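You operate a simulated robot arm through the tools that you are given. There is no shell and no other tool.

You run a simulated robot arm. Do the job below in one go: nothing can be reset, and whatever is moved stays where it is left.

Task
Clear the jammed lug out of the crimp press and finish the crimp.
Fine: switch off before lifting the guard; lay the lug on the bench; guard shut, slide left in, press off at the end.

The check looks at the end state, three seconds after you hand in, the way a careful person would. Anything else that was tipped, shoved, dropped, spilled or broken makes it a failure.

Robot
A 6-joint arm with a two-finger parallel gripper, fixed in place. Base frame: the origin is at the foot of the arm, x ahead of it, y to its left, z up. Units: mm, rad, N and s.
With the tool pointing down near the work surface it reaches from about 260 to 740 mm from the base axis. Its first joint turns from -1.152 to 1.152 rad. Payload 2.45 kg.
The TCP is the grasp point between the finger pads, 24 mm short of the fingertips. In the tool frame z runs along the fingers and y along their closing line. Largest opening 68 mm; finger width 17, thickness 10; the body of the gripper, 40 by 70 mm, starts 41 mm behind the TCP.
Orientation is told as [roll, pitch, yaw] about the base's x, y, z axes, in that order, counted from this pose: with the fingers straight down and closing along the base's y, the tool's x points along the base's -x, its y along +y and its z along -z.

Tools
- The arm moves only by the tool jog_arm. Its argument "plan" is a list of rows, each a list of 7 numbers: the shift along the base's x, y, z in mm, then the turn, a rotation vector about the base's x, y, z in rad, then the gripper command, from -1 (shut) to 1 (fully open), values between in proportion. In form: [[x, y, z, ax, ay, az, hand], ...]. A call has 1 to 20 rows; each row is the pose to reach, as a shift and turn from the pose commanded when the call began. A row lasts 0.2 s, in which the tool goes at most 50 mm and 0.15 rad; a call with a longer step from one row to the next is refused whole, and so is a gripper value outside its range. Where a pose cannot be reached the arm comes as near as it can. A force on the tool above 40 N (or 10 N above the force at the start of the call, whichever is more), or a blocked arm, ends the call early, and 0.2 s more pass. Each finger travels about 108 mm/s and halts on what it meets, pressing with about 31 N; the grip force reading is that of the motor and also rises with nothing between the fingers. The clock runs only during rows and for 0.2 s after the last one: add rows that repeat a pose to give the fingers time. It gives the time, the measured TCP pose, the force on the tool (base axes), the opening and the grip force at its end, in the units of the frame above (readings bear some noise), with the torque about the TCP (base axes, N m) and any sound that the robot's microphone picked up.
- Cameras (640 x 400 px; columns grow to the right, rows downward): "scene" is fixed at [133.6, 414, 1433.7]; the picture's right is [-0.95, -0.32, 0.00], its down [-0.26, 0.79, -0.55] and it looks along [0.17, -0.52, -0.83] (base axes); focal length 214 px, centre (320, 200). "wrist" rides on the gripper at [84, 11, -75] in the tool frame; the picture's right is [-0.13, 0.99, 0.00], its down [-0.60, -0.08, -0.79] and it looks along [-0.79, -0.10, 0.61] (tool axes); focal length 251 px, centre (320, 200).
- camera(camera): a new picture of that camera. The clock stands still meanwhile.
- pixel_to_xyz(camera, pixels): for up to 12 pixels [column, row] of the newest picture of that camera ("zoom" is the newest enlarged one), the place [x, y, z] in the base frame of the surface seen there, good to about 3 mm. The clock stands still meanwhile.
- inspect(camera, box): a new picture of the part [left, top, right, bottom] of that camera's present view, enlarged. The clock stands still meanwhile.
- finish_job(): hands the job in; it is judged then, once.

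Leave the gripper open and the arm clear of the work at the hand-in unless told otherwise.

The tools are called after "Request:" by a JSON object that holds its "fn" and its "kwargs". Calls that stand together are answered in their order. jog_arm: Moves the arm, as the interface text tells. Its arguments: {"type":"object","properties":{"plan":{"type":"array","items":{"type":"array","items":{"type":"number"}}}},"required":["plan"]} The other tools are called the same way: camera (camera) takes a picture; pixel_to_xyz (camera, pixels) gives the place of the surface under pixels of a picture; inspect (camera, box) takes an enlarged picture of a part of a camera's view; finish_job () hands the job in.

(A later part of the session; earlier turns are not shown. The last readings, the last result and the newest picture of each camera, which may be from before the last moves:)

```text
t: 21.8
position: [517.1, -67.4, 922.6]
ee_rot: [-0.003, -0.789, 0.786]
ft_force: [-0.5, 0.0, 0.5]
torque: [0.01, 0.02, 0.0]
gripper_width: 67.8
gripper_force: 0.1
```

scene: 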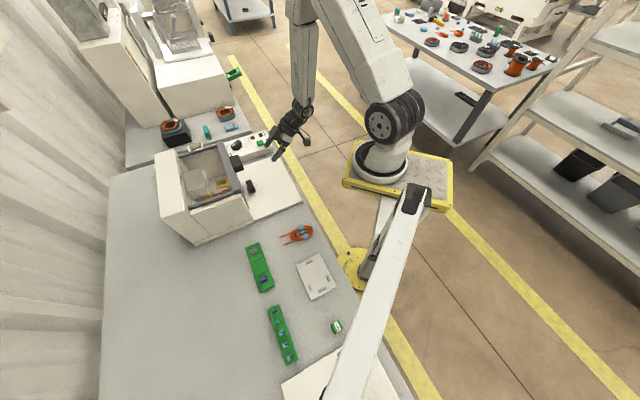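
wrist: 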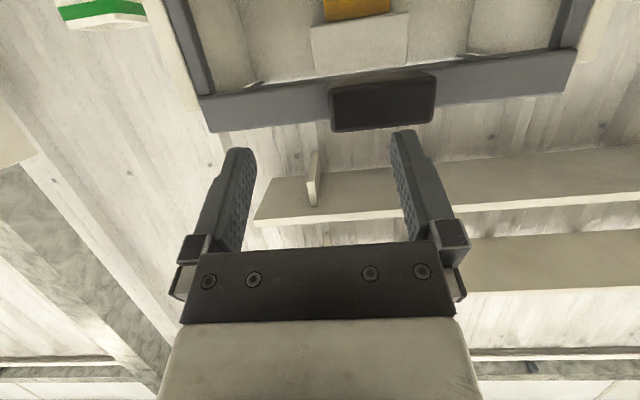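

The arm takes its actual pose as the new reference: d 318, s 413, z 923, tilt 45°. From there I'll line up at s≈380.5, in front of and above the handle, and check.

Request:
{"fn": "jog_arm", "kwargs": {"plan": [[0, 8, 7, 0, 0, 0, 1], [0, 18, 14, 0, 0, 0, 1], [0.5, 28, 20, 0, 0, 0, 1], [0.5, 38, 25, 0, 0, 0, 1], [0.8, 47.2, 27, 0, 0, 0, 1], [0.8, 47.2, 27, 0, 0, 0, 1]]}}

Request:
{"fn": "camera", "kwargs": {"camera": "wrist"}}

Request:
{"fn": "inspect", "kwargs": {"camera": "scene", "box": [200, 110, 300, 210]}}

```text
t: 23.2
position: [519.2, -20.8, 949.6]
ee_rot: [-0.006, -0.787, 0.788]
ft_force: [-0.3, 0.3, 0.1]
torque: [-0.02, -0.02, 0.01]
gripper_width: 68.1
gripper_force: 0.1
```

```text
taken
```

wrist: 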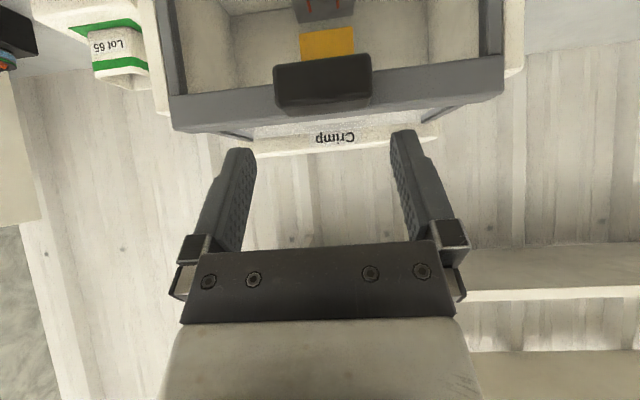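

```text
4.00 times, centred on (250, 160) of scene
```

zoom: 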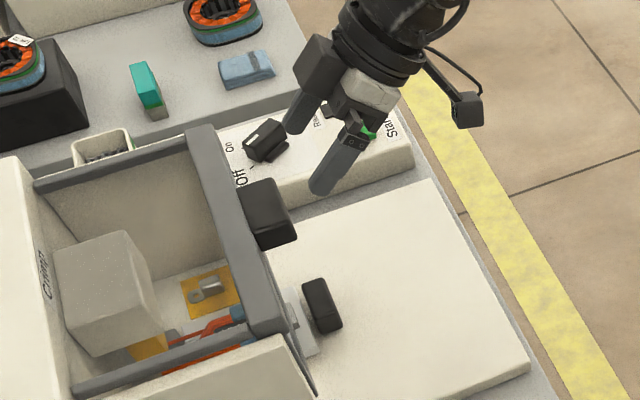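

The handle is close in view at (322, 85). I'll enlarge and measure its ends from here for the final alignment.

Request:
{"fn": "inspect", "kwargs": {"camera": "wrist", "box": [250, 40, 410, 140]}}

Request:
{"fn": "pixel_to_xyz", "kwargs": {"camera": "wrist", "pixels": [[277, 80], [280, 95], [368, 72], [369, 85], [322, 80], [322, 100], [322, 70], [285, 102], [366, 92], [278, 90], [370, 80]]}}

```text
4.00 times, centred on (330, 90) of wrist
```

zoom: 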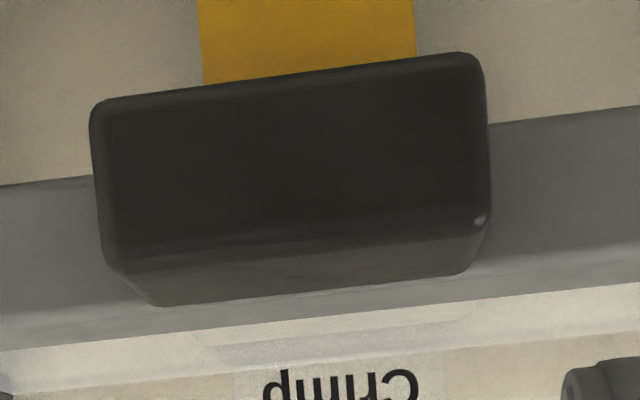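

```text
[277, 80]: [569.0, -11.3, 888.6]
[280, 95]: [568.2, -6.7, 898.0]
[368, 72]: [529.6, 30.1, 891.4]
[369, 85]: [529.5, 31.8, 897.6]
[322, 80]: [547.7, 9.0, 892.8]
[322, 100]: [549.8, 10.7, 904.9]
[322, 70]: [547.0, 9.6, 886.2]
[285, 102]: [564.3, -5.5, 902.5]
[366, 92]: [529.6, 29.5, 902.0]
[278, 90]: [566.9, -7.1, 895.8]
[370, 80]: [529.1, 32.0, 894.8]
```

The handle's ends are at s≈351 and 409.5, centre 380.3, and the tool is at s 381.8. I'll shift 1.3 mm and slide in along the tool axis to straddle the handle without closing yet.

Request:
{"fn": "jog_arm", "kwargs": {"plan": [[5.5, 7.4, -10, 0, 0, 0, 1], [12.7, 14.6, -20, 0, 0, 0, 1], [19.8, 21.7, -30, 0, 0, 0, 1], [27, 28.9, -40, 0, 0, 0, 1], [34.1, 36, -50.6, 0, 0, 0, 1], [34.1, 36, -50.6, 0, 0, 0, 1]]}}

Request:
{"fn": "camera", "kwargs": {"camera": "wrist"}}

Request:
{"fn": "inspect", "kwargs": {"camera": "scene", "box": [200, 110, 300, 210]}}

```text
t: 24.6
position: [552.9, 14.7, 899.9]
ee_rot: [-0.005, -0.787, 0.787]
ft_force: [0.0, 0.8, 0.9]
torque: [-0.04, 0.02, 0.01]
gripper_width: 67.9
gripper_force: 0.0
```

```text
taken
```

wrist: 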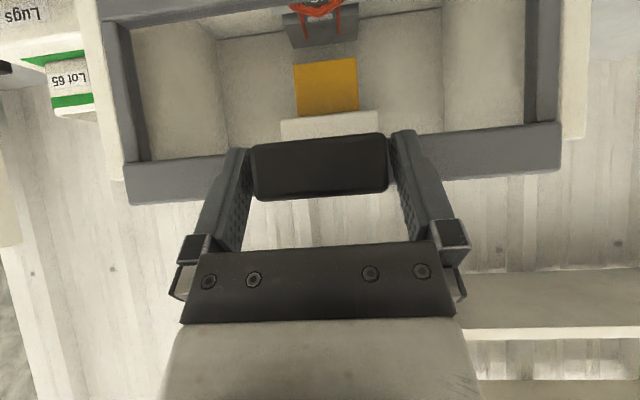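

```text
4.00 times, centred on (250, 160) of scene
```

zoom: 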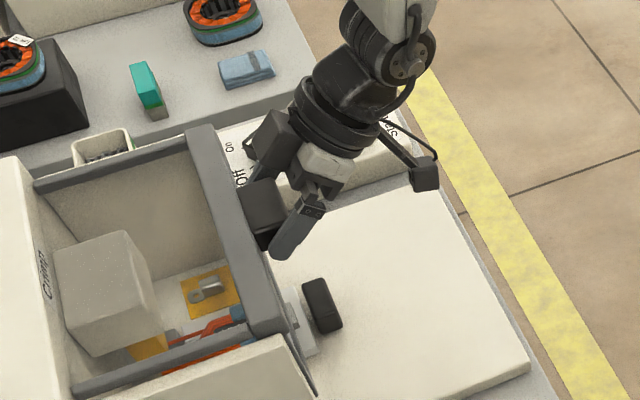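

The handle sits centrally between the pads with no force on the tool. I'll close on it.

Request:
{"fn": "jog_arm", "kwargs": {"plan": [[0, 0, 0, 0, 0, 0, 0.6], [0, 0, 0, 0, 0, 0, 0.3], [0, 0, 0, 0, 0, 0, 0.3]]}}

```text
t: 25.4
position: [552.0, 14.9, 898.8]
ee_rot: [-0.005, -0.789, 0.787]
ft_force: [3.2, 1.6, -2.8]
torque: [0.19, 0.33, 0.41]
gripper_width: 59.9
gripper_force: 44.9
```

Gripped: opening 59.9 mm, 45 N. First I'll lift a test 15 mm and read the forces to learn how the guard moves.

Request:
{"fn": "jog_arm", "kwargs": {"plan": [[0, 0, 3, 0, 0, 0, 0.3], [0.2, 0.2, 7, 0, 0, 0, 0.3], [0.4, 0.4, 11, 0, 0, 0, 0.3], [0.7, 0.7, 15.6, 0, 0, 0, 0.3], [0.7, 0.7, 15.6, 0, 0, 0, 0.3]]}}

Request:
{"fn": "inspect", "kwargs": {"camera": "scene", "box": [150, 110, 290, 220]}}

```text
t: 26.6
position: [553.0, 14.8, 914.4]
ee_rot: [-0.004, -0.784, 0.783]
ft_force: [0.3, -12.5, -10.0]
torque: [-0.76, 1.27, 0.83]
gripper_width: 59.8
gripper_force: 45.1
```

```text
3.64 times, centred on (220, 165) of scene
```

zoom: 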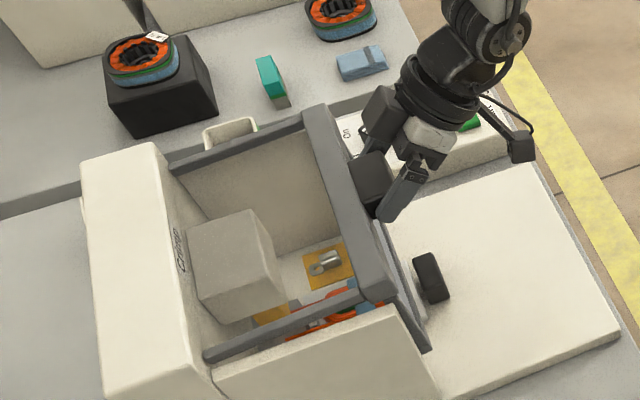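

The guard lifted like a hinged lid: its front rose and there is a twisting torque of about 1.4 N m on the pads. I'll follow the estimated arc (hinge d 580, z 895) to about 25°, letting the tool turn with it at half rate.

Request:
{"fn": "jog_arm", "kwargs": {"plan": [[0.7, 0.7, 7.7, -0.015, 0.015, 0, 0.3], [1.7, 1.7, 15.4, -0.031, 0.031, 0, 0.3], [2.9, 2.9, 23.1, -0.046, 0.046, 0, 0.3], [4.3, 4.3, 30.6, -0.062, 0.062, 0, 0.3], [6, 6, 38.1, -0.077, 0.077, 0, 0.3], [7.8, 7.8, 45.4, -0.093, 0.093, 0, 0.3], [10, 10, 52.6, -0.108, 0.108, 0, 0.3], [12.3, 12.3, 59.7, -0.123, 0.123, 0, 0.3], [12.3, 12.3, 59.7, -0.123, 0.123, 0, 0.3]]}}

Request:
{"fn": "inspect", "kwargs": {"camera": "scene", "box": [150, 110, 290, 220]}}

```text
t: 28.6
position: [565.7, 28.8, 974.1]
ee_rot: [-0.006, -0.613, 0.785]
ft_force: [-12.6, -18.6, 0.1]
torque: [-0.65, 1.17, 0.63]
gripper_width: 59.8
gripper_force: 45.1
```

```text
3.64 times, centred on (220, 165) of scene
```

zoom: 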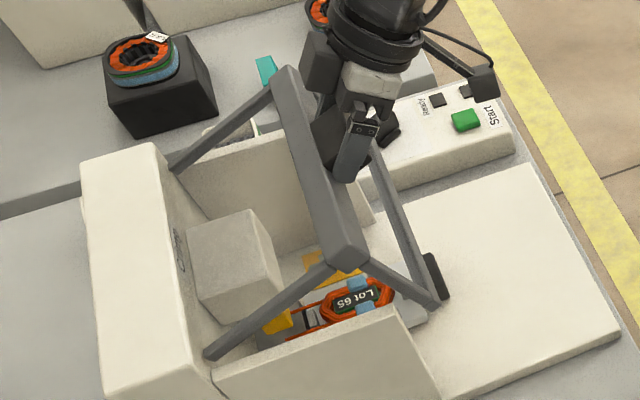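

It's hinged at the back, and it's opening. There's about 20 N pressing me outward along the radius, so the hinge is a little higher than I assumed, closer to z≈902. I'll correct the arc and carry on to about 45°.

Request:
{"fn": "jog_arm", "kwargs": {"plan": [[0.4, 0.4, 6, -0.01, 0.01, 0, 0.3], [1.2, 1.2, 10.1, -0.02, 0.02, 0, 0.3], [3.8, 3.8, 16.9, -0.035, 0.035, 0, 0.3], [6.7, 6.7, 23.5, -0.05, 0.05, 0, 0.3], [9.8, 9.8, 30, -0.065, 0.065, 0, 0.3], [13, 13, 36.3, -0.08, 0.08, 0, 0.3], [16.4, 16.4, 42.3, -0.095, 0.095, 0, 0.3], [20.1, 20.1, 48.2, -0.11, 0.11, 0, 0.3], [23.8, 23.8, 53.8, -0.127, 0.127, 0, 0.3], [23.8, 23.8, 53.8, -0.127, 0.127, 0, 0.3]]}}

Request:
{"fn": "inspect", "kwargs": {"camera": "scene", "box": [150, 90, 290, 220]}}

```text
t: 30.8
position: [588.7, 51.9, 1027.7]
ee_rot: [-0.006, -0.436, 0.785]
ft_force: [-7.1, -17.6, 1.1]
torque: [-0.64, 1.31, 0.52]
gripper_width: 59.8
gripper_force: 44.9
```

```text
3.08 times, centred on (220, 155) of scene
```

zoom: 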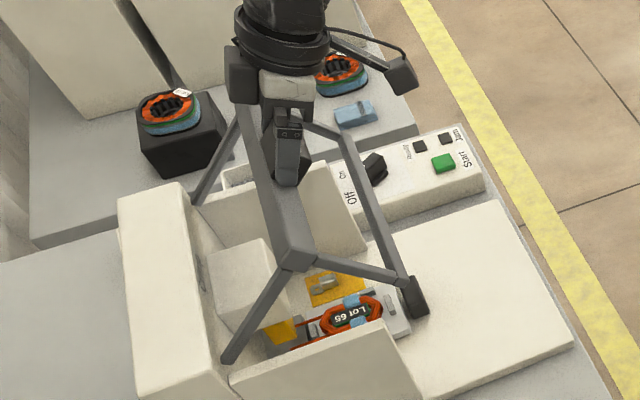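

It's at about 45° and the forces are moderate (about 18 N). I'll carry on along the arc to about 75°.

Request:
{"fn": "jog_arm", "kwargs": {"plan": [[4, 4, 6.6, -0.015, 0.015, 0, 0.3], [8.2, 8.2, 11.8, -0.03, 0.03, 0, 0.3], [12.5, 12.5, 16.7, -0.045, 0.045, 0, 0.3], [17, 17, 21.3, -0.06, 0.06, 0, 0.3], [21.6, 21.6, 25.7, -0.075, 0.075, 0, 0.3], [26.4, 26.4, 29.8, -0.09, 0.09, 0, 0.3], [31.2, 31.2, 33.5, -0.105, 0.105, 0, 0.3], [36.1, 36.1, 37, -0.12, 0.12, 0, 0.3], [41.2, 41.2, 40.1, -0.135, 0.135, 0, 0.3], [46.4, 46.4, 43, -0.15, 0.15, 0, 0.3], [51.6, 51.6, 45.5, -0.165, 0.165, 0, 0.3], [56.9, 56.9, 47.7, -0.185, 0.185, 0, 0.3]]}}

Request:
{"fn": "inspect", "kwargs": {"camera": "scene", "box": [130, 70, 290, 220]}}

```text
t: 33.4
position: [646.6, 109.2, 1076.2]
ee_rot: [-0.005, -0.174, 0.786]
ft_force: [-1.4, -16.8, 9.1]
torque: [-0.3, 1.57, 0.44]
gripper_width: 60.0
gripper_force: 45.1
```

```text
2.67 times, centred on (210, 145) of scene
```

zoom: 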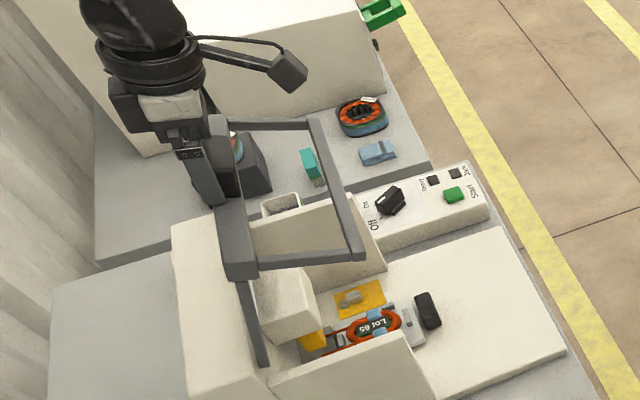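

It's at about 75° and moving freely. I'll continue gently to about 92°, watching for the end stop.

Request:
{"fn": "jog_arm", "kwargs": {"plan": [[4.7, 4.7, 1.5, -0.01, 0.01, 0, 0.3], [10.1, 10.1, 3.1, -0.02, 0.02, 0, 0.3], [15.6, 15.6, 4.3, -0.03, 0.03, 0, 0.3], [21.1, 21.1, 5.1, -0.04, 0.04, 0, 0.3], [26.7, 26.7, 5.6, -0.05, 0.05, 0, 0.3], [32.2, 32.2, 5.8, -0.06, 0.06, 0, 0.3], [37.8, 37.8, 5.6, -0.06, 0.06, 0, 0.3]]}}

Request:
{"fn": "inspect", "kwargs": {"camera": "scene", "box": [110, 50, 290, 220]}}

Request:
{"fn": "camera", "kwargs": {"camera": "wrist"}}

```text
t: 35.0
position: [684.3, 147.7, 1081.8]
ee_rot: [-0.005, -0.089, 0.786]
ft_force: [1.4, -14.7, 12.2]
torque: [-0.35, 1.62, 0.32]
gripper_width: 60.2
gripper_force: 45.2
```

```text
2.35 times, centred on (200, 135) of scene
```

zoom: 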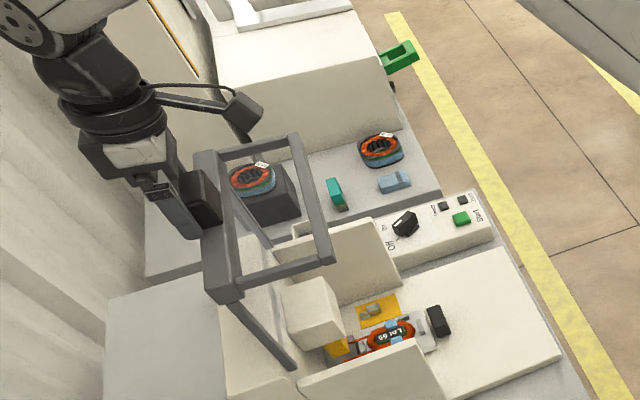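

```text
taken
```

wrist: 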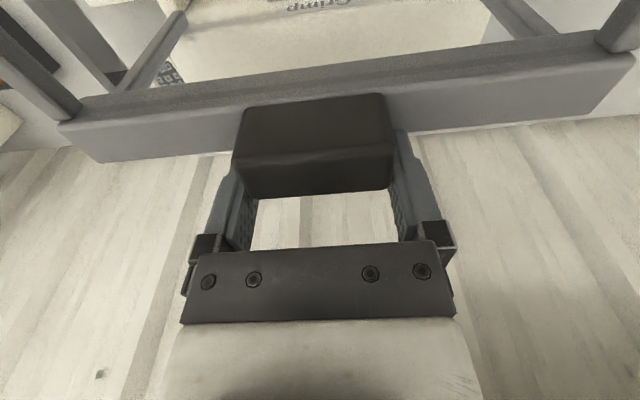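

It's at about 92° with no end stop yet. The lid's weight still pulls it toward closing, so it has to go further back before it will stay up. I'll keep going slowly to about 105°.

Request:
{"fn": "jog_arm", "kwargs": {"plan": [[2.6, 2.6, -0.2, 0, 0, 0, 0.3], [5.2, 5.2, -0.5, 0, 0, 0, 0.3], [8, 8, -0.9, 0, 0, 0, 0.3], [10.7, 10.7, -1.3, 0, 0, 0, 0.3], [13.5, 13.5, -1.9, 0, 0, 0, 0.3], [16.3, 16.3, -2.5, 0, 0, 0, 0.3], [19, 19, -3.3, 0, 0, 0, 0.3], [21.7, 21.7, -4.1, 0, 0, 0, 0.3], [24.4, 24.4, -5, 0, 0, 0, 0.3], [27.1, 27.1, -5.9, 0, 0, 0, 0.3]]}}

Request:
{"fn": "inspect", "kwargs": {"camera": "scene", "box": [110, 50, 290, 220]}}

```text
t: 37.2
position: [711.7, 172.8, 1074.7]
ee_rot: [-0.001, -0.087, 0.783]
ft_force: [-7.7, -13.4, 8.7]
torque: [1.03, -0.18, -0.06]
gripper_width: 60.1
gripper_force: 45.2
```

```text
2.35 times, centred on (200, 135) of scene
```

zoom: 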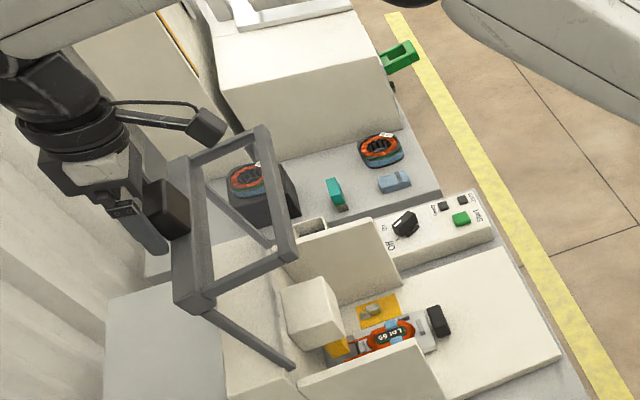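

The torque on the pads has changed sign and the push-back has grown to about 17 N, so this may be the end stop. I'll measure the guard's angle now.

Request:
{"fn": "pixel_to_xyz", "kwargs": {"camera": "zoom", "pixels": [[288, 360], [250, 333], [215, 310], [195, 300], [192, 180], [285, 240], [262, 135], [180, 290], [180, 170], [240, 245], [230, 200], [270, 245]]}}

Request:
{"fn": "camera", "kwargs": {"camera": "wrist"}}

```text
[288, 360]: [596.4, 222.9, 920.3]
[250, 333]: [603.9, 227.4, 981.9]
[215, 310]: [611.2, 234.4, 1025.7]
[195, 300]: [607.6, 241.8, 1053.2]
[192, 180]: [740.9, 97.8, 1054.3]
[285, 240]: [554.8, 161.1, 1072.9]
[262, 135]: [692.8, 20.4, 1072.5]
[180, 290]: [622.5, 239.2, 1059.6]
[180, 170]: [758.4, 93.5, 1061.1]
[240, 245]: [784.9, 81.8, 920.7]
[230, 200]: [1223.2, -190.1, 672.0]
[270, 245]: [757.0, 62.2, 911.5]
```

```text
taken
```

wrist: 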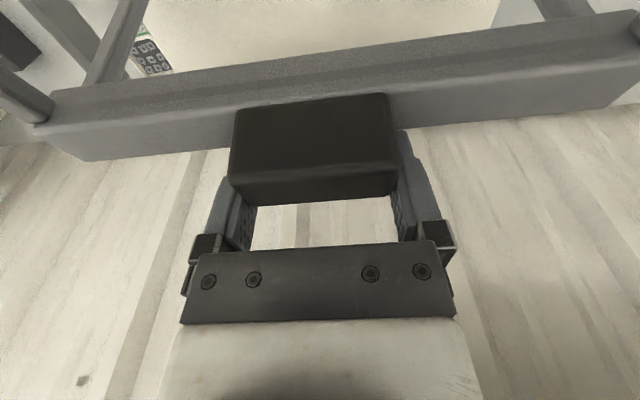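

The side bars now lean about 10° past vertical, so the guard is at its stop (≈100°) and my fingers slid a little further along the handle. I'll back off a few mm along the arc to unload and see whether the lid rests open by itself.

Request:
{"fn": "jog_arm", "kwargs": {"plan": [[-2, -2, 0.5, 0, 0, 0, 0.3], [-4, -4, 1, 0, 0, 0, 0.3], [-4, -4, 1, 0, 0, 0, 0.3]]}}

Request:
{"fn": "inspect", "kwargs": {"camera": "scene", "box": [110, 50, 290, 220]}}

```text
t: 38.0
position: [708.5, 170.3, 1075.5]
ee_rot: [-0.005, -0.091, 0.785]
ft_force: [13.0, 0.4, 0.8]
torque: [1.5, -0.39, -0.24]
gripper_width: 59.9
gripper_force: 45.0
```

```text
2.35 times, centred on (200, 135) of scene
```

zoom: 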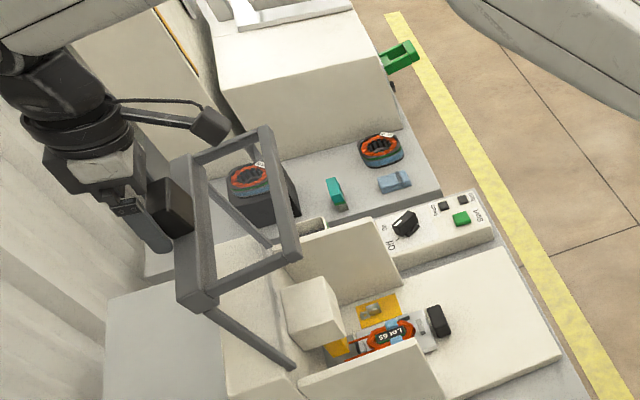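

The force has now reversed: the lid resists being pulled back toward closing, which fits it resting open at its stop. I'll press it gently back against the stop, then open the fingers and look at once.

Request:
{"fn": "jog_arm", "kwargs": {"plan": [[1.5, 1.5, -0.4, 0, 0, 0, 0.3], [3, 3, -0.8, 0, 0, 0, 0.3], [3, 3, -0.8, 0, 0, 0, 0.7], [3, 3, -0.8, 0, 0, 0, 0.9]]}}

Request:
{"fn": "inspect", "kwargs": {"camera": "scene", "box": [110, 50, 290, 220]}}

```text
t: 39.0
position: [711.2, 174.8, 1075.2]
ee_rot: [-0.004, -0.086, 0.787]
ft_force: [-0.5, -0.4, 0.2]
torque: [-0.03, -0.02, 0.03]
gripper_width: 64.4
gripper_force: 0.2
```

```text
2.35 times, centred on (200, 135) of scene
```

zoom: 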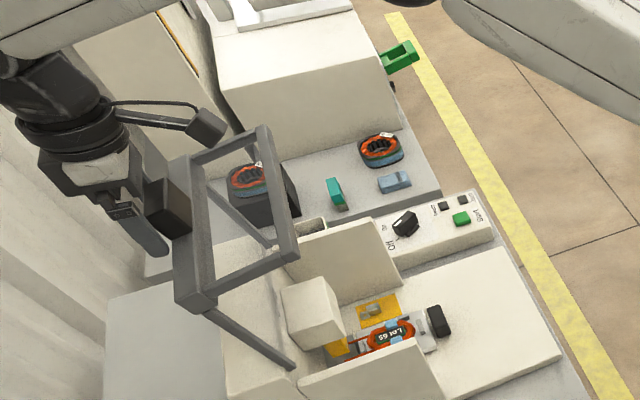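

The fingers are open (64 mm, no force) and the lid hasn't moved. I'll wait 0.6 s and compare again.

Request:
{"fn": "jog_arm", "kwargs": {"plan": [[0, 0, 0, 0, 0, 0, 1], [0, 0, 0, 0, 0, 0, 1], [0, 0, 0, 0, 0, 0, 1]]}}

Request:
{"fn": "inspect", "kwargs": {"camera": "scene", "box": [110, 50, 290, 220]}}

Request:
{"fn": "camera", "kwargs": {"camera": "wrist"}}

```text
t: 39.8
position: [710.7, 174.0, 1076.0]
ee_rot: [-0.005, -0.088, 0.786]
ft_force: [0.0, -1.1, -0.8]
torque: [-0.01, 0.0, -0.01]
gripper_width: 67.9
gripper_force: 0.0
```

```text
2.35 times, centred on (200, 135) of scene
```

zoom: 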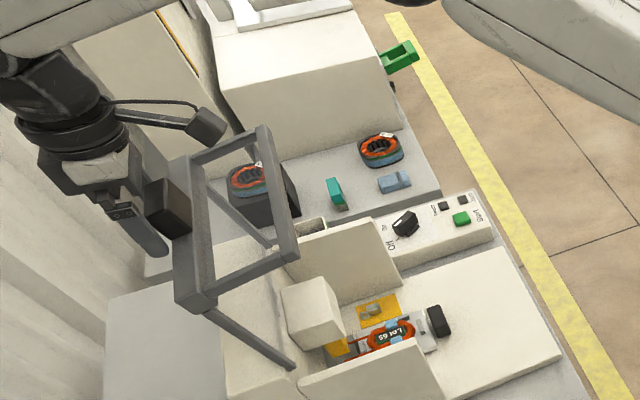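

```text
taken
```

wrist: 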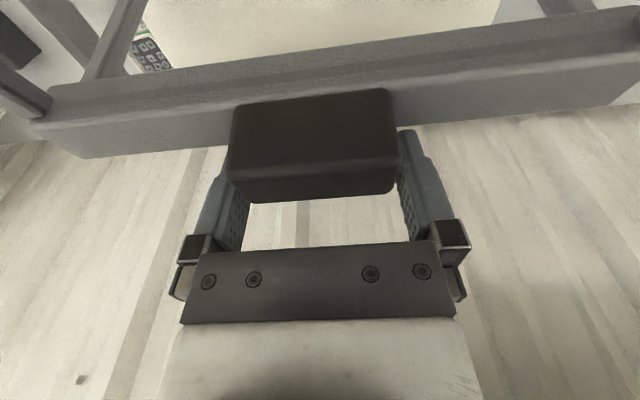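

The guard stays open by itself. The grip pose to come back to is (710.7, 174, 1076), yaw 0.786, tilt 0.09. I'll withdraw straight up off the handle, then go back and down to the front of the press to view the lug.

Request:
{"fn": "jog_arm", "kwargs": {"plan": [[-1.2, -1.2, 20, 0, 0, 0, 1], [-2.5, -2.5, 40, 0, 0, 0, 1], [-3.7, -3.7, 60, 0, 0, 0, 1], [-5, -5, 80, 0, 0, 0, 1], [-25.7, -41.6, 80, -0.03, 0.03, 0, 1], [-46.5, -78.1, 80, -0.062, 0.062, 0, 1], [-67.2, -114.8, 80, -0.062, 0.062, 0, 1], [-88, -151.5, 80, -0.062, 0.062, 0, 1], [-108.8, -188.1, 80, -0.062, 0.062, 0, 1], [-129.5, -224.6, 80, -0.062, 0.062, 0, 1], [-150.3, -261.3, 80, -0.062, 0.062, 0, 1], [-150.3, -261.3, 40.6, -0.062, 0.062, 0, 1], [-150.3, -261.3, 1.1, -0.062, 0.062, 0, 1], [-150.3, -261.3, -38.3, -0.062, 0.062, 0, 1], [-150.3, -261.3, -77.7, -0.062, 0.062, 0, 1], [-150.3, -261.3, -117.1, -0.062, 0.062, 0, 1], [-150.3, -261.3, -156.6, -0.062, 0.062, 0, 1], [-150.3, -261.3, -196, -0.062, 0.062, 0, 1]]}}

Request:
{"fn": "camera", "kwargs": {"camera": "wrist"}}

Request:
{"fn": "camera", "kwargs": {"camera": "scene"}}

```text
t: 43.6
position: [559.3, -87.3, 879.2]
ee_rot: [-0.005, 0.0, 0.785]
ft_force: [0.5, -0.4, -0.5]
torque: [0.0, 0.01, 0.0]
gripper_width: 68.2
gripper_force: 0.1
```

```text
taken
```

wrist: 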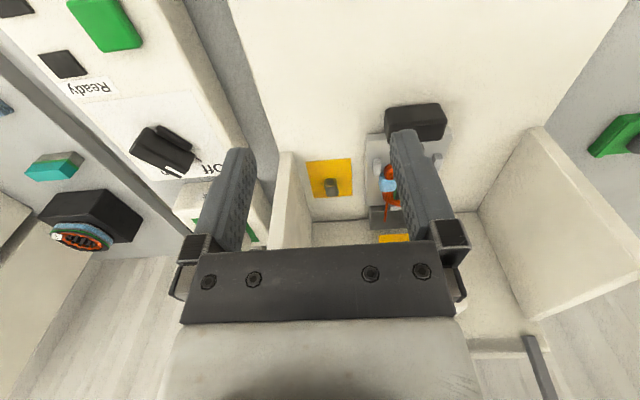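

```text
taken
```

scene: 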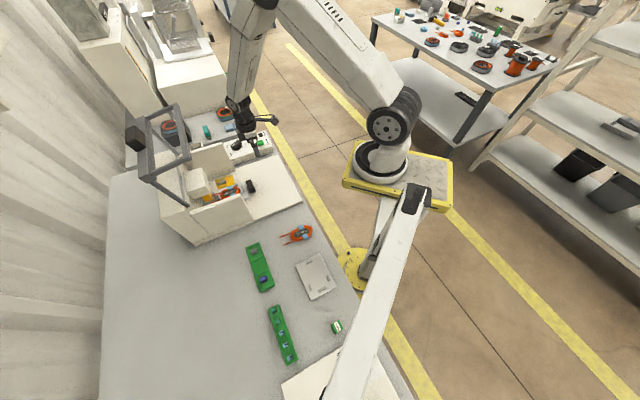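

The lug on its pad is now clear between the fingers at (331, 186). I'll enlarge it in both views and measure.

Request:
{"fn": "inspect", "kwargs": {"camera": "wrist", "box": [270, 130, 450, 250]}}

Request:
{"fn": "pixel_to_xyz", "kwargs": {"camera": "zoom", "pixels": [[217, 200], [217, 185], [235, 195], [200, 195], [215, 230], [130, 110], [290, 105], [135, 240], [290, 210], [60, 120], [85, 240], [330, 180]]}}

Request:
{"fn": "inspect", "kwargs": {"camera": "scene", "box": [190, 160, 260, 220]}}

```text
3.33 times, centred on (360, 190) of wrist
```

zoom: 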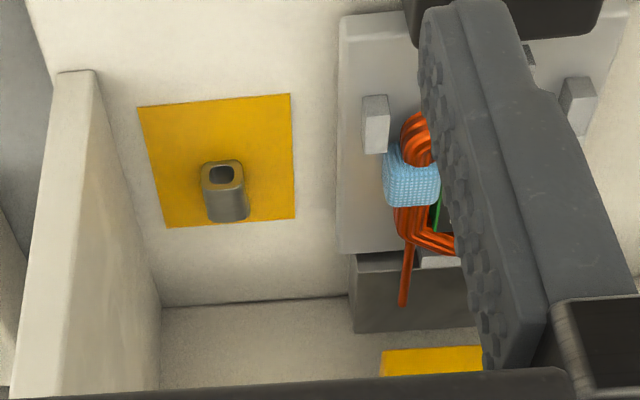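

```text
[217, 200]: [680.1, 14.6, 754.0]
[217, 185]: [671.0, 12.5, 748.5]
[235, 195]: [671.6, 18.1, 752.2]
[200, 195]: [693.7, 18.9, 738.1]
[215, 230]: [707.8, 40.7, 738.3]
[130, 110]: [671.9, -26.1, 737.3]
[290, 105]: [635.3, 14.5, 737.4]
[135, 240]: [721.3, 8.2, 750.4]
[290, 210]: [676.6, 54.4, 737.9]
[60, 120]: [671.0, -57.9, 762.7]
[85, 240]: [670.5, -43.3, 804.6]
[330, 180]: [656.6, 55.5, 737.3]
```

```text
6.67 times, centred on (225, 190) of scene
```

zoom: 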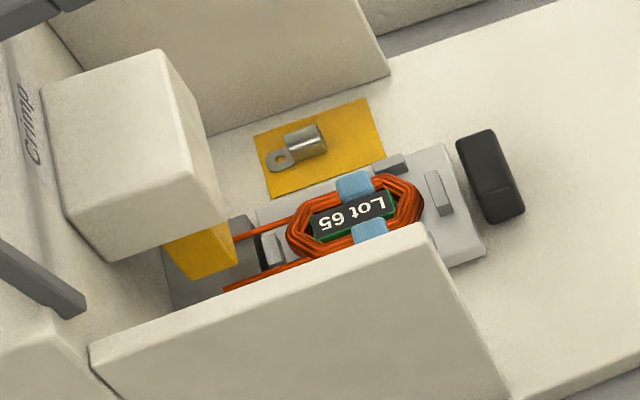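

Request:
{"fn": "pixel_to_xyz", "kwargs": {"camera": "zoom", "pixels": [[305, 132], [290, 138], [318, 130], [305, 145], [300, 155], [325, 145], [278, 160], [268, 162], [285, 152], [292, 160], [320, 150], [310, 125]]}}

Request:
{"fn": "inspect", "kwargs": {"camera": "scene", "box": [212, 172, 236, 192]}}

Request:
{"fn": "inspect", "kwargs": {"camera": "wrist", "box": [310, 155, 355, 195]}}

```text
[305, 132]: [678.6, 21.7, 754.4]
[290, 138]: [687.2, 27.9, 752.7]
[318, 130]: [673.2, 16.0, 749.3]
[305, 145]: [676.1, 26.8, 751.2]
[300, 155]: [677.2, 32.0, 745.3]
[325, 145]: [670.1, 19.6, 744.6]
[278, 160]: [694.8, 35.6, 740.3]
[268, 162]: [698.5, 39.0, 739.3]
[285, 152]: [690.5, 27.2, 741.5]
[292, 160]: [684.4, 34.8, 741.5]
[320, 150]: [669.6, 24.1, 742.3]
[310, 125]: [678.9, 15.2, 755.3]
```

```text
16.00 times, centred on (224, 182) of scene
```

zoom: 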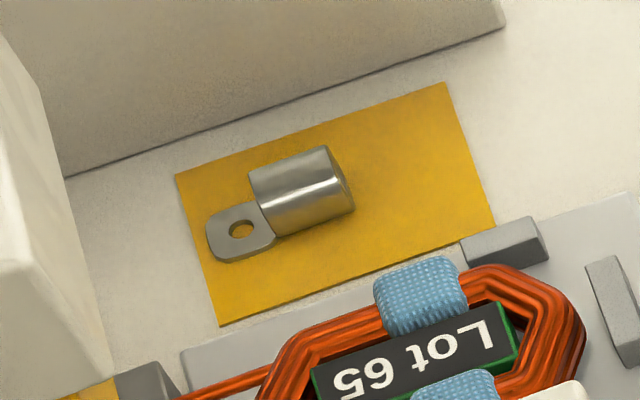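

```text
10.00 times, centred on (332, 175) of wrist
```

zoom: 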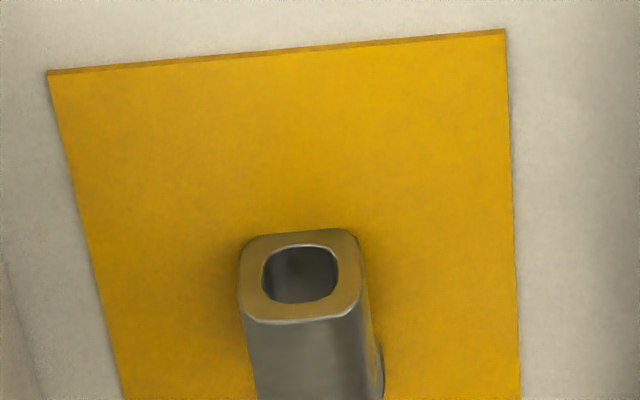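

The lug's barrel is about 15 mm wide, s≈456–472, d≈483–507, top z≈755, lying along the press depth with the ring inward. The right wall's inner face is at s≈504. I'll measure that wall's front edge and height so the wrist stays clear.

Request:
{"fn": "inspect", "kwargs": {"camera": "scene", "box": [170, 130, 270, 220]}}

```text
4.44 times, centred on (220, 175) of scene
```

zoom: 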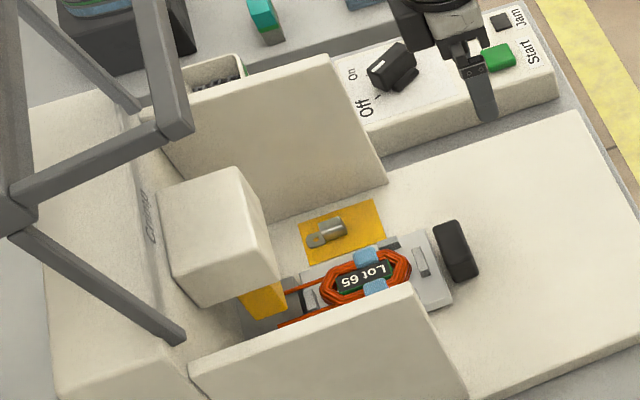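

Request:
{"fn": "pixel_to_xyz", "kwargs": {"camera": "zoom", "pixels": [[325, 62], [380, 180], [200, 110], [355, 130], [405, 292], [460, 390], [200, 372], [262, 195], [178, 190], [240, 285], [282, 265], [240, 175]]}}

Request:
{"fn": "pixel_to_xyz", "kwargs": {"camera": "zoom", "pixels": [[180, 130], [160, 20], [15, 190], [120, 95], [180, 335], [20, 235], [265, 300], [300, 290], [420, 265], [440, 300], [455, 240], [410, 270]]}}

```text
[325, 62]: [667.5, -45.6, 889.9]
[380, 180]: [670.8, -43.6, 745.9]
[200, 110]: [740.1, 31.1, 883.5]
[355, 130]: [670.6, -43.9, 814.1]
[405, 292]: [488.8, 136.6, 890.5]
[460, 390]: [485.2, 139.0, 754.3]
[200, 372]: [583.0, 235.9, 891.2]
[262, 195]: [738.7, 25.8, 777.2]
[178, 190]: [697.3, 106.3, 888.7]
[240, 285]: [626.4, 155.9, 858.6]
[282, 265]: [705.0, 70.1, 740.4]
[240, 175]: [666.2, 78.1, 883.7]
```

```text
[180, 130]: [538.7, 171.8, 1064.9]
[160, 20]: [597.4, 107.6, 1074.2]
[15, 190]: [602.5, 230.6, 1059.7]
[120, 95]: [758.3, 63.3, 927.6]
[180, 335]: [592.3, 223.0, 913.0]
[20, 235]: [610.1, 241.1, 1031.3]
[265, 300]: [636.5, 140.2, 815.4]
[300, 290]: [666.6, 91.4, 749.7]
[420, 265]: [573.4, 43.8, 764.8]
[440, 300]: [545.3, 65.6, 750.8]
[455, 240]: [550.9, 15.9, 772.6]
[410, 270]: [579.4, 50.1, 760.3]
```

Right wall: inner face at s 504, front edge at d 440, top at z 890. I'll pick the lug with the tool tilted 45° and turned 10° away from the wall, so the wrist stays outside. First I'll turn, narrow the fingers to about 32 mm and move nearer. Then I'll tilt.

Request:
{"fn": "jog_arm", "kwargs": {"plan": [[10, 7, -5, 0, 0, -0.06, 0.5], [20, 15, -10, 0, 0, -0.12, 0.2], [29, 21.9, -15, 0, 0, -0.175, -0.05], [29, 21.9, -15, 0, 0, -0.175, -0.05]]}}

Request:
{"fn": "jog_arm", "kwargs": {"plan": [[0, 0, 0, 0.069, -0.098, 0, -0.05], [0, 0, 0, 0.138, -0.197, 0, -0.05], [0, 0, 0, 0.207, -0.295, 0, -0.05], [0, 0, 0, 0.276, -0.393, 0, -0.05], [0, 0, 0, 0.344, -0.491, 0, -0.05], [0, 0, 0, 0.413, -0.59, 0, -0.05], [0, 0, 0, 0.451, -0.643, 0, -0.05], [0, 0, 0, 0.451, -0.643, 0, -0.05]]}}

Request:
{"fn": "camera", "kwargs": {"camera": "wrist"}}

Request:
{"fn": "inspect", "kwargs": {"camera": "scene", "box": [170, 100, 290, 220]}}

```text
t: 44.6
position: [589.6, -66.9, 864.1]
ee_rot: [-0.006, 0.001, 0.609]
ft_force: [-0.2, 1.3, -0.1]
torque: [0.03, 0.05, 0.02]
gripper_width: 32.1
gripper_force: 0.2
```

```text
t: 46.4
position: [588.6, -65.5, 864.8]
ee_rot: [-0.003, -0.785, 0.611]
ft_force: [0.1, 0.7, -0.7]
torque: [-0.02, -0.03, 0.05]
gripper_width: 32.4
gripper_force: 0.1
```

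```text
taken
```

wrist: 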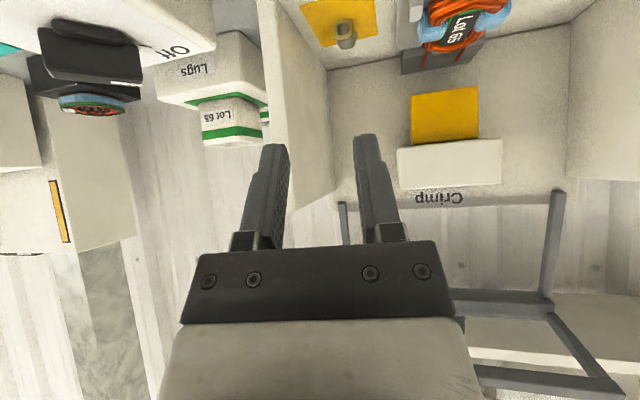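

```text
3.33 times, centred on (230, 160) of scene
```

zoom: 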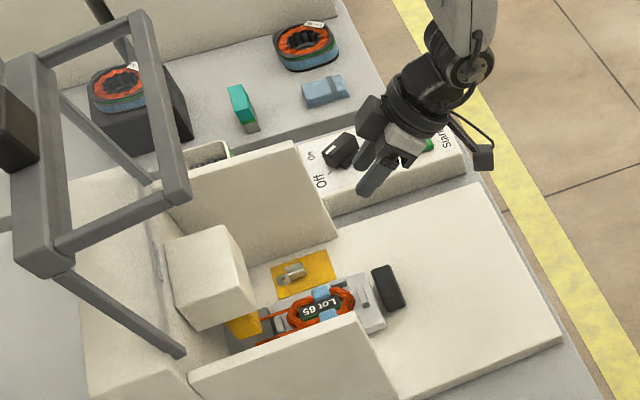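

The tilt was reached: TCP d 370, s 462, z 865. I'll move to a pre-grasp point about 50 mm short of the lug along the tool axis and check the line-up.

Request:
{"fn": "jog_arm", "kwargs": {"plan": [[8, 10, -12, 0, 0, 0, -0.05], [18, 21, -24, 0, 0, 0, -0.05], [28, 33, -36, 0, 0, 0, -0.05], [38, 45, -48, 0, 0, 0, -0.05], [46, 54, -59, 0, 0, 0, -0.05], [52.4, 61.6, -66.8, 0, 0, 0, -0.05], [52.4, 61.6, -66.8, 0, 0, 0, -0.05]]}}

Request:
{"fn": "camera", "kwargs": {"camera": "wrist"}}

Request:
{"fn": "inspect", "kwargs": {"camera": "scene", "box": [180, 130, 270, 220]}}

```text
t: 48.0
position: [642.4, -4.3, 798.4]
ee_rot: [-0.004, -0.786, 0.611]
ft_force: [0.2, -0.2, 0.4]
torque: [0.01, -0.01, 0.01]
gripper_width: 32.4
gripper_force: 0.2
```

```text
taken
```

wrist: 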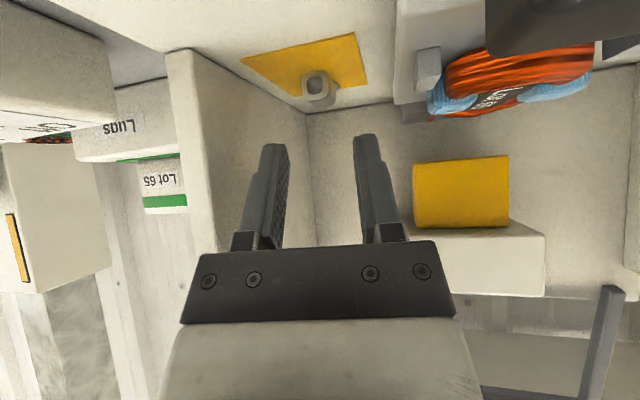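

```text
4.44 times, centred on (225, 175) of scene
```

zoom: 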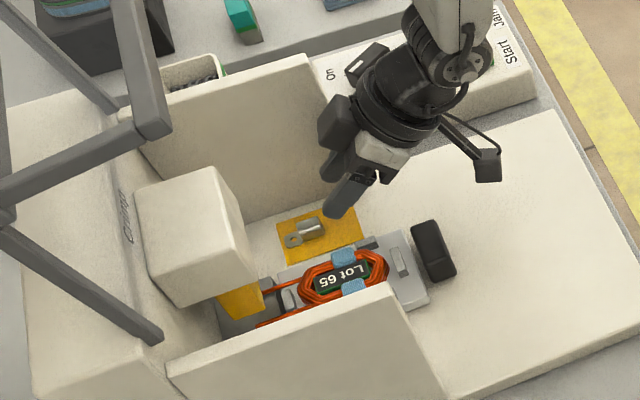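

The lug's barrel opening is at (316, 85). I'll measure it from this close view.

Request:
{"fn": "inspect", "kwargs": {"camera": "wrist", "box": [270, 55, 370, 125]}}

Request:
{"fn": "pixel_to_xyz", "kwargs": {"camera": "wrist", "pixels": [[304, 85], [328, 85], [316, 74], [316, 95], [308, 100], [326, 98], [316, 102], [307, 78], [325, 78], [320, 106], [300, 60], [345, 105]]}}

```text
5.71 times, centred on (320, 90) of wrist
```

zoom: 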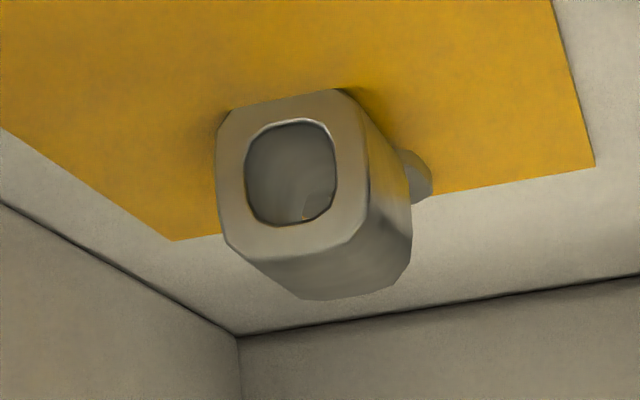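

```text
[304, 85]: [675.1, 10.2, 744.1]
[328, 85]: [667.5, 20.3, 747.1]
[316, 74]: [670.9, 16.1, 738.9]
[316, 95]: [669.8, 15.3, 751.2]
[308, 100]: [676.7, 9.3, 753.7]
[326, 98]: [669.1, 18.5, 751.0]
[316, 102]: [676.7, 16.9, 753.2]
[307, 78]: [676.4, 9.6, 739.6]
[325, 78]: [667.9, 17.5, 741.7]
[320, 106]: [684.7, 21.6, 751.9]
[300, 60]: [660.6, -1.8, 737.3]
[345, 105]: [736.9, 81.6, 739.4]
```

The lug's centre is (679.5, 23.3, 746), only 1.3 mm off the tool's line. I'll advance along the tool axis to straddle the barrel with the tips about 2 mm above the plate.

Request:
{"fn": "jog_arm", "kwargs": {"plan": [[5.1, 5, -7, 0, 0, 0, -0.05], [10.8, 9, -14, 0, 0, 0, -0.05], [16.5, 13, -21, 0, 0, 0, -0.05], [22.2, 17.1, -28, 0, 0, 0, -0.05], [27.9, 21.2, -34.4, 0, 0, 0, -0.05], [27.9, 21.2, -34.4, 0, 0, 0, -0.05]]}}

Request:
{"fn": "camera", "kwargs": {"camera": "wrist"}}

Request:
{"fn": "inspect", "kwargs": {"camera": "scene", "box": [190, 140, 260, 210]}}

```text
t: 49.4
position: [668.8, 17.2, 764.3]
ee_rot: [-0.005, -0.785, 0.611]
ft_force: [-0.5, -0.2, 0.1]
torque: [-0.03, -0.01, 0.01]
gripper_width: 32.1
gripper_force: 0.1
```

```text
taken
```

wrist: 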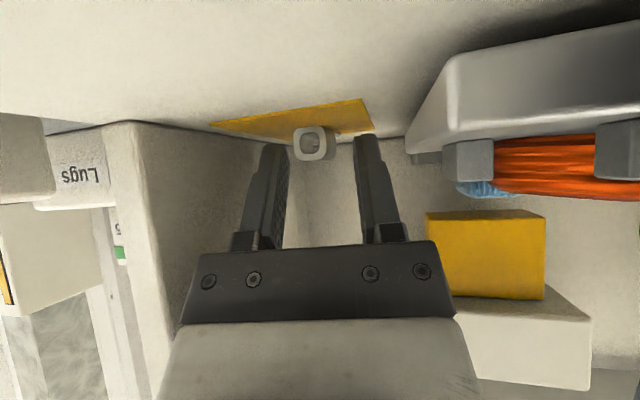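

```text
5.71 times, centred on (225, 175) of scene
```

zoom: 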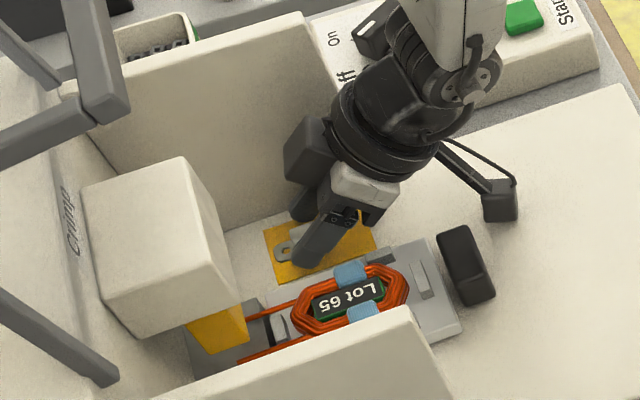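

The barrel at (315, 145) is centred between the fingertips and the force is zero. I'll close on it.

Request:
{"fn": "jog_arm", "kwargs": {"plan": [[0, 0, 0, 0, 0, 0, -0.4], [0, 0, 0, 0, 0, 0, -0.8], [0, 0, 0, 0, 0, 0, -0.8]]}}

Request:
{"fn": "inspect", "kwargs": {"camera": "wrist", "box": [200, 80, 440, 260]}}

```text
t: 50.2
position: [668.6, 17.4, 763.6]
ee_rot: [-0.004, -0.785, 0.612]
ft_force: [0.8, 0.0, 0.4]
torque: [0.01, 0.0, 0.01]
gripper_width: 14.5
gripper_force: 31.2
```

```text
2.22 times, centred on (320, 170) of wrist
```

zoom: 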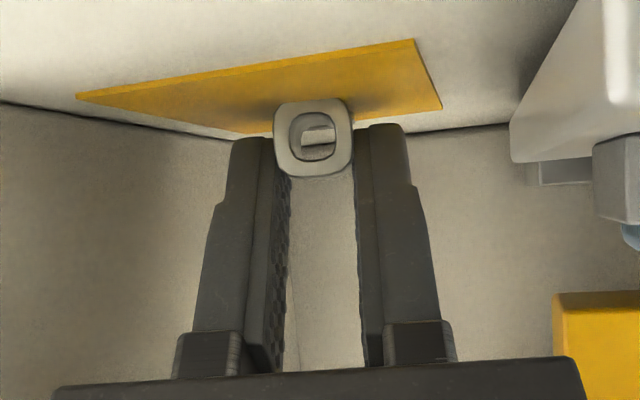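

Gripped: opening 14.5 mm, 31 N. I'll lift straight up first, then draw back out of the press to z≈960.

Request:
{"fn": "jog_arm", "kwargs": {"plan": [[0, 0, 10, 0, 0, 0, -0.8], [0, 0, 22, 0, 0, 0, -0.8], [0, 0, 35, 0, 0, 0, -0.8], [-10, -10, 60, 0, 0, 0, -0.8], [-24, -25, 85, 0, 0, 0, -0.8], [-38, -40, 110, 0, 0, 0, -0.8], [-52, -55, 135, 0, 0, 0, -0.8], [-66, -70, 160, 0, 0, 0, -0.8], [-79, -83.5, 185, 0, 0, 0, -0.8], [-79, -83.5, 196, 0, 0, 0, -0.8]]}}

Request:
{"fn": "camera", "kwargs": {"camera": "wrist"}}

Request:
{"fn": "camera", "kwargs": {"camera": "scene"}}

```text
t: 52.4
position: [591.0, -67.2, 960.3]
ee_rot: [-0.005, -0.787, 0.61]
ft_force: [-0.4, -0.6, -0.7]
torque: [0.0, 0.02, -0.02]
gripper_width: 14.4
gripper_force: 30.9
```

```text
taken
```

wrist: 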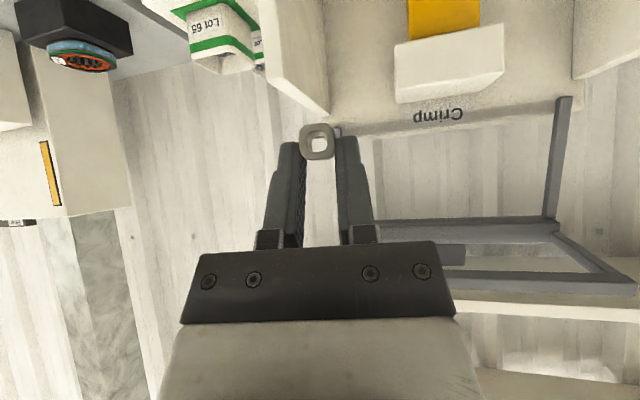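

```text
taken
```

scene: 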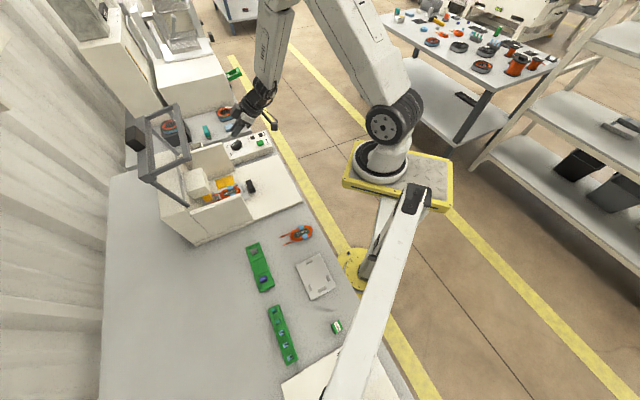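

The lug is held securely at the fingertips. I'll carry it around the front of the press, below and clear of the open guard, toward the free bench area at (500, 300).

Request:
{"fn": "jog_arm", "kwargs": {"plan": [[-19, 27.8, 0, 0, 0, 0, -0.8], [-38, 55.6, 0, 0, 0, 0, -0.8], [-57, 83.4, 0, 0, 0, 0, -0.8], [-76, 111.2, 0, 0, 0, 0, -0.8], [-95, 139, 0, 0, 0, 0, -0.8], [-114, 166.8, 0, 0, 0, 0, -0.8], [-133, 194.6, 0, 0, 0, 0, -0.8], [-152.3, 222.5, 0, 0, 0, 0, -0.8], [-140, 251.4, 0, 0, 0, 0, -0.8], [-127.8, 280.4, 0, 0, 0, 0, -0.8], [-115.5, 309.3, 0, 0, 0, 0, -0.8], [-103.3, 338.3, 0, 0, 0, 0, -0.8], [-91, 367.2, 0, 0, 0, 0, -0.8], [-91, 367.2, 0, 0, 0, 0, -0.8]]}}

Request:
{"fn": "camera", "kwargs": {"camera": "scene"}}

Request:
{"fn": "camera", "kwargs": {"camera": "wrist"}}

```text
t: 55.4
position: [531.0, 224.4, 960.8]
ee_rot: [-0.002, -0.786, 0.619]
ft_force: [-0.2, 0.2, 0.6]
torque: [-0.05, -0.01, 0.0]
gripper_width: 14.4
gripper_force: 31.0
out of reach, approached as far as the arm can: row 7, 8, 9, 10, 11, 12, 13, 14
```

```text
taken
```

scene: 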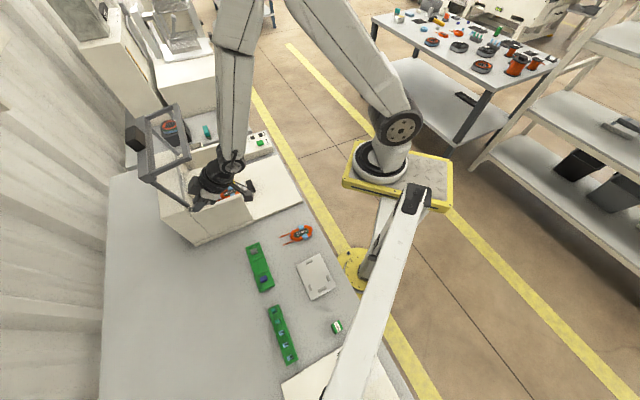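

```text
taken
```

wrist: 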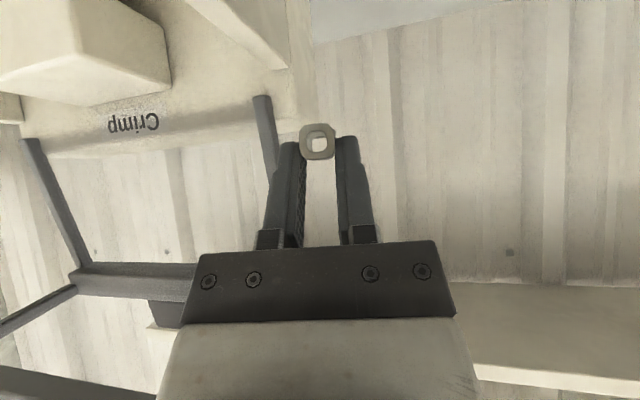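

The arm ran out of reach part-way, because leaning straight outward isn't possible there. It ended at (531, 224, 961) with the lug held and no contact, but near the guard's left side. I'll ease away from the guard while turning the tool clockwise, which should bring it back within reach.

Request:
{"fn": "jog_arm", "kwargs": {"plan": [[-3, 3, 0, 0, 0, -0.1, -0.8], [-8, 8, 0, 0, 0, -0.2, -0.8], [-14, 14, 0, 0, 0, -0.3, -0.8]]}}

Request:
{"fn": "inspect", "kwargs": {"camera": "scene", "box": [120, 100, 280, 240]}}

```text
t: 56.2
position: [556.7, 110.7, 963.1]
ee_rot: [0.011, -0.785, 0.361]
ft_force: [0.6, -0.2, 0.1]
torque: [0.02, -0.02, -0.01]
gripper_width: 14.7
gripper_force: 31.1
out of reach, approached as far as the arm can: row 1, 2, 3
```

```text
2.86 times, centred on (200, 170) of scene
```

zoom: 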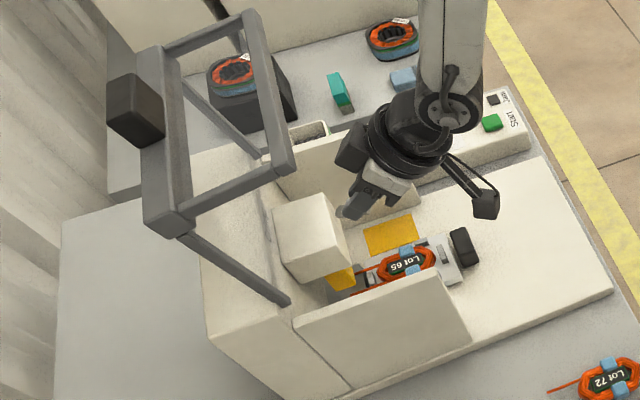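

The arm's limit pulled it back over the front of the press, at (557, 111, 963). Nothing was touched: the forces are zero and the lug is still held. Leaning outward at 45° isn't possible in these directions, so I'll cut the tilt to about 20° while backing away from the guard, and travel like that.

Request:
{"fn": "jog_arm", "kwargs": {"plan": [[-6, -6, 0, -0.026, 0.068, 0, -0.8], [-14, -14, 0, -0.051, 0.136, 0, -0.8], [-23, -23, 0, -0.077, 0.204, 0, -0.8], [-32, -32, 0, -0.103, 0.272, 0, -0.8], [-42, -42, 0, -0.128, 0.34, 0, -0.8], [-51, -51, 0, -0.154, 0.408, 0, -0.8], [-51, -51, 0, -0.154, 0.408, 0, -0.8]]}}

Request:
{"fn": "camera", "kwargs": {"camera": "scene"}}

Request:
{"fn": "camera", "kwargs": {"camera": "wrist"}}

```text
t: 57.8
position: [504.4, 56.5, 963.2]
ee_rot: [0.013, -0.348, 0.35]
ft_force: [-1.1, -0.3, 0.2]
torque: [-0.03, -0.01, 0.03]
gripper_width: 14.5
gripper_force: 30.9
```

```text
taken
```

scene: 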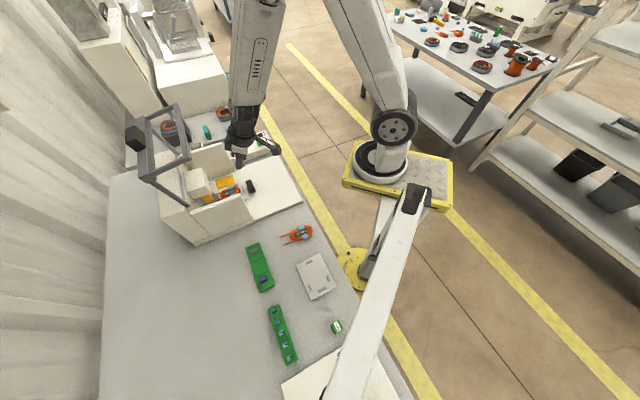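

```text
taken
```

wrist: 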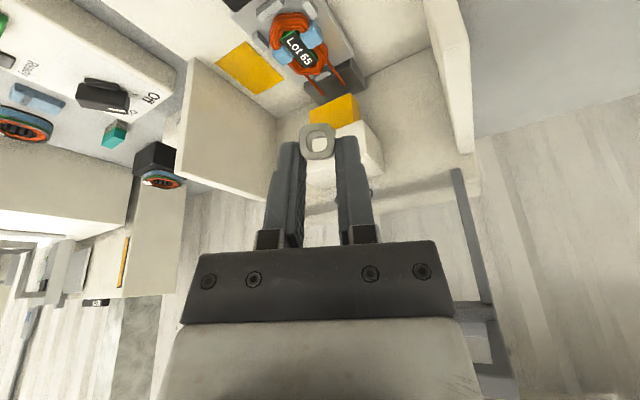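

Back within reach at (504, 57, 963) with a 20° tilt and the lug still held. Before carrying it on, I'll measure the green boards' corners and the bare bench so I can pick a roomy spot.

Request:
{"fn": "pixel_to_xyz", "kwargs": {"camera": "scene", "pixels": [[247, 247], [258, 243], [273, 285], [263, 291], [268, 308], [280, 305], [297, 358], [288, 363], [195, 243], [225, 275], [215, 320], [180, 280]]}}

Request:
{"fn": "pixel_to_xyz", "kwargs": {"camera": "scene", "pixels": [[280, 241], [284, 240], [295, 258], [312, 250], [230, 235], [245, 225], [255, 235], [230, 300], [240, 330], [270, 235], [200, 260], [150, 260]]}}

```text
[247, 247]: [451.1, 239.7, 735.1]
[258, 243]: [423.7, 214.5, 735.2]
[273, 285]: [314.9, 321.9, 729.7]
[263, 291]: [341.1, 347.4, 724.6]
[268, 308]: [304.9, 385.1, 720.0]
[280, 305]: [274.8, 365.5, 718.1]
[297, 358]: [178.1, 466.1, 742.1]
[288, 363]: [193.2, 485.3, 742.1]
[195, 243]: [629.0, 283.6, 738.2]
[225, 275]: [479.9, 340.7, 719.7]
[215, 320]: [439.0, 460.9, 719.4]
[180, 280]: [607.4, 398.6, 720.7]
```

```text
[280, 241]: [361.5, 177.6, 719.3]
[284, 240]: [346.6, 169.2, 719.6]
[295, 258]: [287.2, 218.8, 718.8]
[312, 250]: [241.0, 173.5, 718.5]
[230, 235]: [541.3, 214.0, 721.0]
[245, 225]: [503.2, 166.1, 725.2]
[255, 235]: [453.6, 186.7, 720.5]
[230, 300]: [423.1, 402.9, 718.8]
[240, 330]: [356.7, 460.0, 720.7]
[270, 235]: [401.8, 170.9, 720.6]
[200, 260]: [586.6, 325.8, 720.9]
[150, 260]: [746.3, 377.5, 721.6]
```

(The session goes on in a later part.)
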